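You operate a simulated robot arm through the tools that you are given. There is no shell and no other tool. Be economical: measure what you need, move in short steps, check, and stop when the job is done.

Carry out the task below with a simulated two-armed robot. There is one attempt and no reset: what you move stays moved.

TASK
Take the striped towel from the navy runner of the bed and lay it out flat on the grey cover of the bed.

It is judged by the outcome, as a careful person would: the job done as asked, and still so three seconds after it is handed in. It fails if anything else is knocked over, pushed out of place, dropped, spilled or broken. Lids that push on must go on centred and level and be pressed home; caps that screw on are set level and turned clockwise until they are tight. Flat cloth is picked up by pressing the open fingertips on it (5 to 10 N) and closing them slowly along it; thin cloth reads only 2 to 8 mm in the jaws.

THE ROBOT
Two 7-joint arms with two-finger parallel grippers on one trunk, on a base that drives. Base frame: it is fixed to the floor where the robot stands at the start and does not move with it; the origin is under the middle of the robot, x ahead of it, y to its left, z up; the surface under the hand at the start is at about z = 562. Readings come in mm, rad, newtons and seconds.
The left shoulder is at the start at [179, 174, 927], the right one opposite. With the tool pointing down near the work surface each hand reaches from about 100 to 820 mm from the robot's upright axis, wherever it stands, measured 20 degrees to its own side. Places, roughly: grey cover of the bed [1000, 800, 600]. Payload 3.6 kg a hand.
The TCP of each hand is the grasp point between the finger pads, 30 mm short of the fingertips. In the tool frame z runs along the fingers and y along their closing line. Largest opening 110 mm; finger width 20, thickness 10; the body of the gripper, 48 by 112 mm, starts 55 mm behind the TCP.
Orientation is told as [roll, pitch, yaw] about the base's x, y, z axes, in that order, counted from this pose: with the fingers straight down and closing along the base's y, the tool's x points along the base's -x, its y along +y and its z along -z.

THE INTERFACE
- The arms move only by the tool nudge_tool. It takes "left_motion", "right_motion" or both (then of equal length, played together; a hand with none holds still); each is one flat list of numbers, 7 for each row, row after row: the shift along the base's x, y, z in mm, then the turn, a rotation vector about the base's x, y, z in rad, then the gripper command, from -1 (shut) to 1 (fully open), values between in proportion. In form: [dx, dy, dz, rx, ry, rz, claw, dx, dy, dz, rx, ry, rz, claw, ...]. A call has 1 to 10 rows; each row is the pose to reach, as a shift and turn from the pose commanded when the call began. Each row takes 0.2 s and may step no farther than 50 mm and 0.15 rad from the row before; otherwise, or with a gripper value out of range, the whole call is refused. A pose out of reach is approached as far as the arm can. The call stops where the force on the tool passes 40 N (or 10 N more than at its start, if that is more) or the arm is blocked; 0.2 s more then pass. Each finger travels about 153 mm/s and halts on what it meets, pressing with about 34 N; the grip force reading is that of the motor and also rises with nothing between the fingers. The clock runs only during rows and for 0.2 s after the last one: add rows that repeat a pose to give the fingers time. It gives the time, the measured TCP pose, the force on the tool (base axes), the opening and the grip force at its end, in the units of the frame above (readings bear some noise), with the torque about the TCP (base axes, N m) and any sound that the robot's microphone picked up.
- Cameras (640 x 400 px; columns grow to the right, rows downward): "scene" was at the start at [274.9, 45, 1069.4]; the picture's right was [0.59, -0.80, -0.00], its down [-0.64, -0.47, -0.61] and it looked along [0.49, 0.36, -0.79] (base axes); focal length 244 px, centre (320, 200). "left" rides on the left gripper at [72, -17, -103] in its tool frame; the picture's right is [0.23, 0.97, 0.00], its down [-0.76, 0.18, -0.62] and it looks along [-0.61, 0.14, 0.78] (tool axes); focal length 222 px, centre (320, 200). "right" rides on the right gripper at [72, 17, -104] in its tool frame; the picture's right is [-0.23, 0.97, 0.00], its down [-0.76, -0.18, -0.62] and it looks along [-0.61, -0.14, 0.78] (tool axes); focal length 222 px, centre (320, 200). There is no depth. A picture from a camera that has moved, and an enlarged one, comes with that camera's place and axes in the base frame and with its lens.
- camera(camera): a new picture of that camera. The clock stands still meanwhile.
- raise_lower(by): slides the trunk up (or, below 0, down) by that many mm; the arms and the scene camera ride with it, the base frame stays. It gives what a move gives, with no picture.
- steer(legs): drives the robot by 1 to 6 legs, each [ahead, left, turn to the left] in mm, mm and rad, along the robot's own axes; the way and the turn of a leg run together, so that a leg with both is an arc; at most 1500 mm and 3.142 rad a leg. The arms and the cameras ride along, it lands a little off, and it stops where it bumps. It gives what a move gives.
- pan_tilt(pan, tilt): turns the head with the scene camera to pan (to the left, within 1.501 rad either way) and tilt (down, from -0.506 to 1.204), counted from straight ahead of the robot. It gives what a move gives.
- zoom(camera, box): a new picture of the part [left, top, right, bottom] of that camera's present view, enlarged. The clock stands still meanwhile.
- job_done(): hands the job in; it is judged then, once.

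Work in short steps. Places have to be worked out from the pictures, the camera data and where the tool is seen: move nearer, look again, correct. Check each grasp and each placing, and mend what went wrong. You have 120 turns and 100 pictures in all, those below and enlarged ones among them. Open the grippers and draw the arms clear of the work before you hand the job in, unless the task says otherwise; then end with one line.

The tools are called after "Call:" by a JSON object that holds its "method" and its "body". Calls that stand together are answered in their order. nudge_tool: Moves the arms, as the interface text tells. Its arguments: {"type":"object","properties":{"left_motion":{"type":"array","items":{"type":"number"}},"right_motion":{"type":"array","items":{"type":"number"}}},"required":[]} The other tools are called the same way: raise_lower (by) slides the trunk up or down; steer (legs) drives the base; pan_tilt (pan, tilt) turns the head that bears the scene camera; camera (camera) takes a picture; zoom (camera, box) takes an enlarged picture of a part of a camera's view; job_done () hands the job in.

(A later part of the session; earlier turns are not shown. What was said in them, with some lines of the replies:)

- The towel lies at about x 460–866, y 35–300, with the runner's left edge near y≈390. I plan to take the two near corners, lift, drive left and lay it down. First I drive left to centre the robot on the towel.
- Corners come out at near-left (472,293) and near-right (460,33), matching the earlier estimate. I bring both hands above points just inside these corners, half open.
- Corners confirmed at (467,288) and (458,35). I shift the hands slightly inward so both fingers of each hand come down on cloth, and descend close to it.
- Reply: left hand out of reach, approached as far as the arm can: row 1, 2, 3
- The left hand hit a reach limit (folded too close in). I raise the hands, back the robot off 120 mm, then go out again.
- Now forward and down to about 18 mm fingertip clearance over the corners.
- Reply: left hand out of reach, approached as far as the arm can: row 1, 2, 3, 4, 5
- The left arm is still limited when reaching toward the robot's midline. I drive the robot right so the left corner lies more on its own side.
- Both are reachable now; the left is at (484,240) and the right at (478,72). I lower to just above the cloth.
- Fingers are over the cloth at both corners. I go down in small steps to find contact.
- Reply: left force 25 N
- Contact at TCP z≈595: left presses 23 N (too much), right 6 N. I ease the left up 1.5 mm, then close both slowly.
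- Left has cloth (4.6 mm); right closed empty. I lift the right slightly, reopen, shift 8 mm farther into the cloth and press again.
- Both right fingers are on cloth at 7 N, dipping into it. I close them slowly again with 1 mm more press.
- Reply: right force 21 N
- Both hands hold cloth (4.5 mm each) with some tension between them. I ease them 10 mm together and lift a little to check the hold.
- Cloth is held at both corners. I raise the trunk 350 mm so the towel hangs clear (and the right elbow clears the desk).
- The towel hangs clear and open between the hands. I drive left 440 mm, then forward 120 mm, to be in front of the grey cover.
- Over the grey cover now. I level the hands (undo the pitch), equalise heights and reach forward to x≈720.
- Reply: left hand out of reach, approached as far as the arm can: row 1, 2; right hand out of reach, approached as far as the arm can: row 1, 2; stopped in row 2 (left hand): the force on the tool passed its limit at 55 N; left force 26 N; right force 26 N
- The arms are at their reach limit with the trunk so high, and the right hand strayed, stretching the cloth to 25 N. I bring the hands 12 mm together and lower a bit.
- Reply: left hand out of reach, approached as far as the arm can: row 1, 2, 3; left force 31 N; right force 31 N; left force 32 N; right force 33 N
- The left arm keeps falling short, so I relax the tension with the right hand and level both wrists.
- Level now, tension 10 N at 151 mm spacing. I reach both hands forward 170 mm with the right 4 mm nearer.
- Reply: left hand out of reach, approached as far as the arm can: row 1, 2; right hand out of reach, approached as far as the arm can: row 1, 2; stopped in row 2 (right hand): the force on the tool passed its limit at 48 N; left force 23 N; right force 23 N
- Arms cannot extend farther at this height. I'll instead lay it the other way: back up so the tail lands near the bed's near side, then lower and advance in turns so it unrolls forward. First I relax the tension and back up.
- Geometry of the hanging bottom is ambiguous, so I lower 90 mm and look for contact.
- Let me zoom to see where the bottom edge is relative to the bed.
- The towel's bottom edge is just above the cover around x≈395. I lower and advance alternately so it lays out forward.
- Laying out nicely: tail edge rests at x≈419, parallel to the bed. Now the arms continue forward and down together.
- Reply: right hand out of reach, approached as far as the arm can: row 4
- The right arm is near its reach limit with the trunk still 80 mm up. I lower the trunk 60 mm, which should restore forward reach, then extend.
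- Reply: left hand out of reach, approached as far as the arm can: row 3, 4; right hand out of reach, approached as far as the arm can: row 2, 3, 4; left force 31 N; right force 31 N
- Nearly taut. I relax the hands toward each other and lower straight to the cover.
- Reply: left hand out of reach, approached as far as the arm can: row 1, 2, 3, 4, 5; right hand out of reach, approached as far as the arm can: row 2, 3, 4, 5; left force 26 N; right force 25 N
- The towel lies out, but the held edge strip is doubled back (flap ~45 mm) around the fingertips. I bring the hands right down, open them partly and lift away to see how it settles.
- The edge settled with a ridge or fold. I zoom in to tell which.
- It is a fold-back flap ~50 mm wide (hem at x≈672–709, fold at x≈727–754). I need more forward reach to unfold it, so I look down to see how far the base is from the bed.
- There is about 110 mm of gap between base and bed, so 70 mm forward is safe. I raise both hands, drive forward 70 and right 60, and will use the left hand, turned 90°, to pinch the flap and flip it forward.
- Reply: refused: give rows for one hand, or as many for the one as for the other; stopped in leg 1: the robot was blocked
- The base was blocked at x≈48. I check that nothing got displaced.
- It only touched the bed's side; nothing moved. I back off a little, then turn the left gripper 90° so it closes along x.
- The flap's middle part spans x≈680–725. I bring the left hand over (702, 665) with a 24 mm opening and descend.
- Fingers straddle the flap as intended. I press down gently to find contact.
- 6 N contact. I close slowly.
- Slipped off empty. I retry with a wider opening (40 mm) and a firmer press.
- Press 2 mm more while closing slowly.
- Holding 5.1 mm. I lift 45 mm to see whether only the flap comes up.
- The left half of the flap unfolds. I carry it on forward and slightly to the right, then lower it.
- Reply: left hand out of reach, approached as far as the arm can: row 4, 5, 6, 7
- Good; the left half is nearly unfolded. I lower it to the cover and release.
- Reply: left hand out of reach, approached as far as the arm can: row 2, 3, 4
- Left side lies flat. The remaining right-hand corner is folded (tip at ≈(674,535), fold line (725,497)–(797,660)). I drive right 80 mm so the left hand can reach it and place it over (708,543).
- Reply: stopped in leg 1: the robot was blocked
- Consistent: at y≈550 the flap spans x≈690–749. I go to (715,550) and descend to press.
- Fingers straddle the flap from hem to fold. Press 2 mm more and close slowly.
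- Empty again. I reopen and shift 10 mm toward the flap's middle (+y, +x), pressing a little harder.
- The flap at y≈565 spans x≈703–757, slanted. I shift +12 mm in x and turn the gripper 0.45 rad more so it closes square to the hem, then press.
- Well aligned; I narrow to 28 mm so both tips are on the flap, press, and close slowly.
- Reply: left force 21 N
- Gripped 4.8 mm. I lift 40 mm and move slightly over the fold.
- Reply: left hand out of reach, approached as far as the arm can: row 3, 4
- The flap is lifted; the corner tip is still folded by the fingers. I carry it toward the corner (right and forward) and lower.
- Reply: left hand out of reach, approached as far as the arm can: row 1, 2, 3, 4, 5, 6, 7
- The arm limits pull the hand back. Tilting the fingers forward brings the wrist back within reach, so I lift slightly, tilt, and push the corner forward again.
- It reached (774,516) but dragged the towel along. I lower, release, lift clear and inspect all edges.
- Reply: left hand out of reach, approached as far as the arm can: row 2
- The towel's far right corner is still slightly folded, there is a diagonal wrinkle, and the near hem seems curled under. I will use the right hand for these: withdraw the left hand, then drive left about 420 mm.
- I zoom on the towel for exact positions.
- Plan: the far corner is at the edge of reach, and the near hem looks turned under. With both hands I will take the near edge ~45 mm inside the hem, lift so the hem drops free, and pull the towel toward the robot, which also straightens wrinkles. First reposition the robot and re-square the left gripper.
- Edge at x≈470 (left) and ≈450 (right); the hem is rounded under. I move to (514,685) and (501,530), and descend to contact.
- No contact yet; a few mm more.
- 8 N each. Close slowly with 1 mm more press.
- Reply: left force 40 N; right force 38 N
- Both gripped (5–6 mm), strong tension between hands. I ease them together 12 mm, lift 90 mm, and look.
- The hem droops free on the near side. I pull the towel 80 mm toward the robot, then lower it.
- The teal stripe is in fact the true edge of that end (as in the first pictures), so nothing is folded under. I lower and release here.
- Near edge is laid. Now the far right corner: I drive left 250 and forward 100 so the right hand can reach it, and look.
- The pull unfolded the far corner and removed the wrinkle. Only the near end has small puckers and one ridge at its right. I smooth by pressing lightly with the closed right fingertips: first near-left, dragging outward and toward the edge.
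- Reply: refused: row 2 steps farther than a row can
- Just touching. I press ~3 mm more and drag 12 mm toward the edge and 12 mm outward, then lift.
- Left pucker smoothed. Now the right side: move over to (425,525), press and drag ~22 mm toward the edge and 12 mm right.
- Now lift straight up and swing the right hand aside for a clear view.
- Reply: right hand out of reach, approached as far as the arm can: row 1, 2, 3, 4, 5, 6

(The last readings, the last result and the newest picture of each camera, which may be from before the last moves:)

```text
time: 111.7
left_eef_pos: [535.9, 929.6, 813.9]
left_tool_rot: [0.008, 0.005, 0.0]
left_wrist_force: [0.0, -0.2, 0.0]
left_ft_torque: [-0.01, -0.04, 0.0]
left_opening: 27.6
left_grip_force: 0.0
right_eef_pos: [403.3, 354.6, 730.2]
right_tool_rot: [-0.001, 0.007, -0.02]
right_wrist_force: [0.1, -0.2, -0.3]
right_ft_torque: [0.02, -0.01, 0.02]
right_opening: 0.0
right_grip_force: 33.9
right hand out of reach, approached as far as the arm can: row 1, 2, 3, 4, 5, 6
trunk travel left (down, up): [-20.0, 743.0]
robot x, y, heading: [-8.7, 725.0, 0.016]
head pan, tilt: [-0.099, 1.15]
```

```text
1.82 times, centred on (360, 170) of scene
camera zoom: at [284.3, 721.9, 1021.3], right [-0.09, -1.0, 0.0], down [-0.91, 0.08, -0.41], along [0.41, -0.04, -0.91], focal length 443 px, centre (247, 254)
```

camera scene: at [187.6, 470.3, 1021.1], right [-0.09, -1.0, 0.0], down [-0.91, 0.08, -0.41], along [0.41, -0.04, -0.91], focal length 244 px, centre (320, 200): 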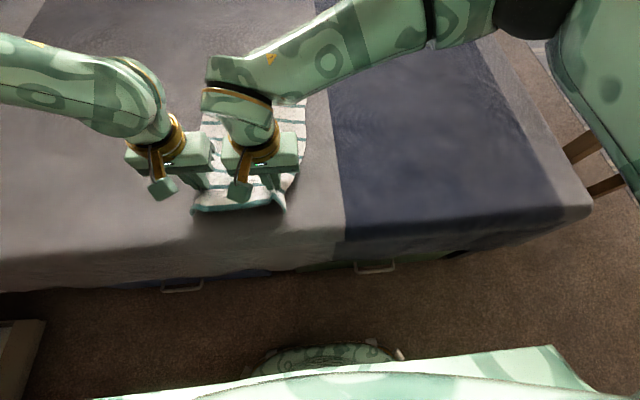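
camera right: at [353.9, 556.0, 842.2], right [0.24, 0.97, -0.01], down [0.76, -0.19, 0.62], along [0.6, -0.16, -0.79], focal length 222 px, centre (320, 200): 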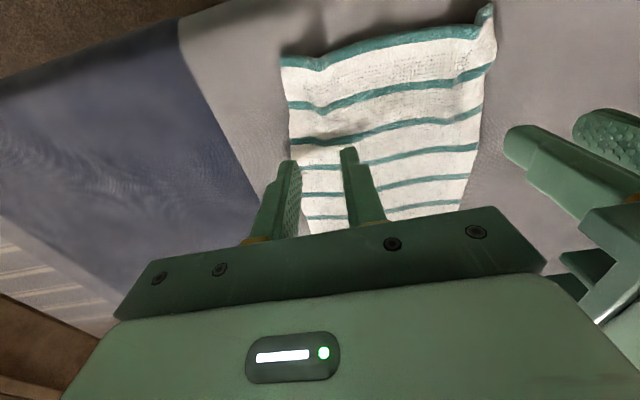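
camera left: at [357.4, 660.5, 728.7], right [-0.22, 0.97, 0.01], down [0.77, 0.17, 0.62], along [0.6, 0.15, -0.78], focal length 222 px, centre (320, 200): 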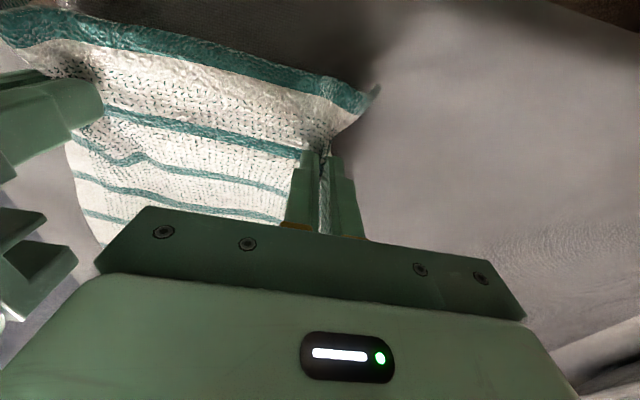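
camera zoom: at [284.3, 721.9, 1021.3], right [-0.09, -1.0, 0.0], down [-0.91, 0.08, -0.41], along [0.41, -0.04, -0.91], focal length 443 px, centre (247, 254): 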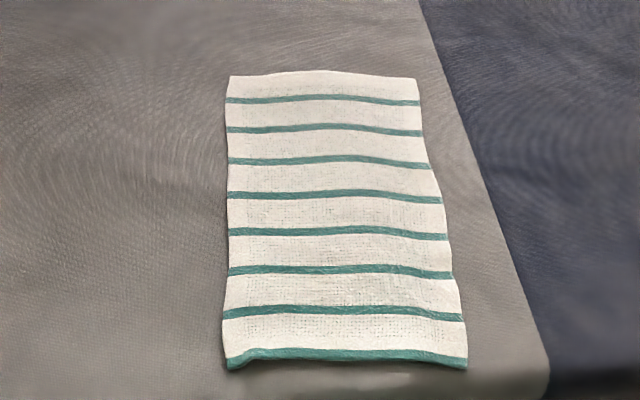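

The towel now lies flat. I check the whole scene, including how near the bed's edge it is.

Call:
{"method": "camera", "body": {"camera": "scene"}}

Call:
{"method": "camera", "body": {"camera": "right"}}

```text
20 pictures are left
camera scene: at [284.3, 721.9, 1021.3], right [-0.09, -1.0, 0.0], down [-0.91, 0.08, -0.41], along [0.41, -0.04, -0.91], focal length 244 px, centre (320, 200)
```

scene: 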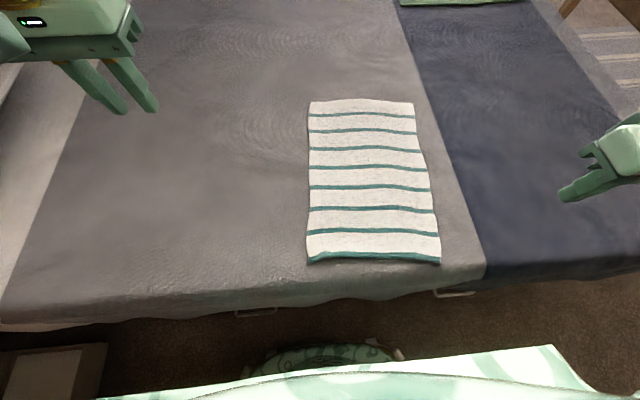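

```text
19 pictures are left
camera right: at [330.6, 372.8, 834.1], right [0.24, 0.97, 0.0], down [0.76, -0.19, 0.62], along [0.6, -0.15, -0.79], focal length 222 px, centre (320, 200)
```

right: 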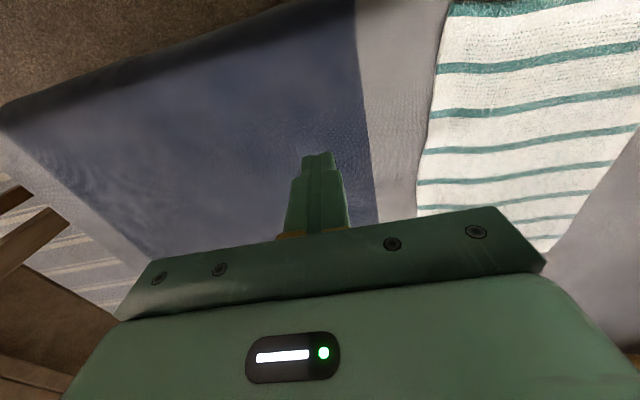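

Flat, fully on the grey cover and clear of the runner and the bed's edge. I open the grippers, raise the arms and back the robot off.

Call:
{"method": "nudge_tool", "body": {"left_motion": [0, 0, 20, 0, 0, 0, 0.5, 0, 0, 40, 0, 0, 0, 1, 0, 0, 40, 0, 0, 0, 1], "right_motion": [0, 0, 40, 0, 0, 0, -0.5, 0, 0, 80, 0, 0, 0, 0.5, 0, 0, 80, 0, 0, 0, 1]}}

Call:
{"method": "steer", "body": {"legs": [[-150, 0, 0]]}}

Call:
{"method": "camera", "body": {"camera": "scene"}}

```text
time: 112.5
left_eef_pos: [538.7, 931.0, 853.3]
left_tool_rot: [0.011, 0.004, 0.0]
left_wrist_force: [-0.6, 1.1, 0.3]
left_ft_torque: [0.02, 0.07, -0.01]
left_opening: 110.2
left_grip_force: 0.1
right_eef_pos: [402.7, 353.1, 809.0]
right_tool_rot: [-0.005, 0.009, -0.013]
right_wrist_force: [0.1, 0.6, -0.2]
right_ft_torque: [-0.03, -0.01, 0.0]
right_opening: 110.0
right_grip_force: 0.0
trunk travel left (down, up): [-20.0, 743.0]
robot x, y, heading: [-8.6, 721.6, 0.014]
head pan, tilt: [-0.099, 1.15]
```

```text
time: 113.8
left_eef_pos: [388.3, 929.0, 854.2]
left_tool_rot: [0.008, 0.005, -0.003]
left_wrist_force: [0.5, 0.1, -0.4]
left_ft_torque: [0.01, -0.03, 0.0]
left_opening: 109.9
left_grip_force: 0.0
right_eef_pos: [251.4, 351.4, 809.3]
right_tool_rot: [-0.005, 0.006, -0.013]
right_wrist_force: [-0.1, 0.5, 0.4]
right_ft_torque: [0.01, -0.01, 0.01]
right_opening: 109.9
right_grip_force: 0.0
trunk travel left (down, up): [-20.0, 743.0]
robot x, y, heading: [-152.9, 722.0, 0.013]
head pan, tilt: [-0.099, 1.15]
```

```text
18 pictures are left
camera scene: at [135.4, 719.6, 1021.3], right [-0.09, -1.0, 0.0], down [-0.91, 0.08, -0.41], along [0.41, -0.04, -0.91], focal length 244 px, centre (320, 200)
```

scene: 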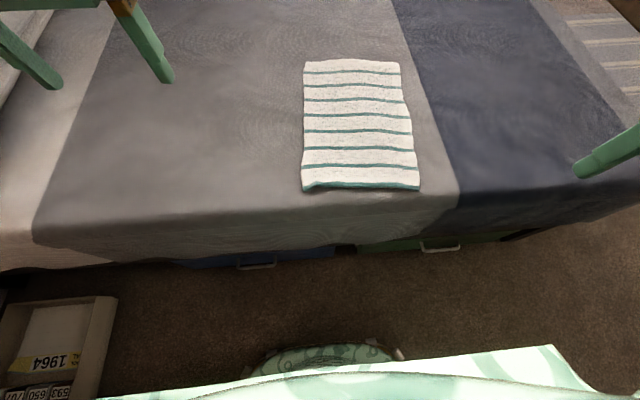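

The towel lies flat and stable on the grey cover, and the arms are clear. I hand the job in.

Call:
{"method": "job_done", "body": {}}

```text
The job is handed in.
```

The striped towel is off the navy runner and laid out flat on the grey cover, other side up and with its near edge a few centimetres from the bed's edge; the base touched the side of the bed while driving, but the pictures show nothing moved.
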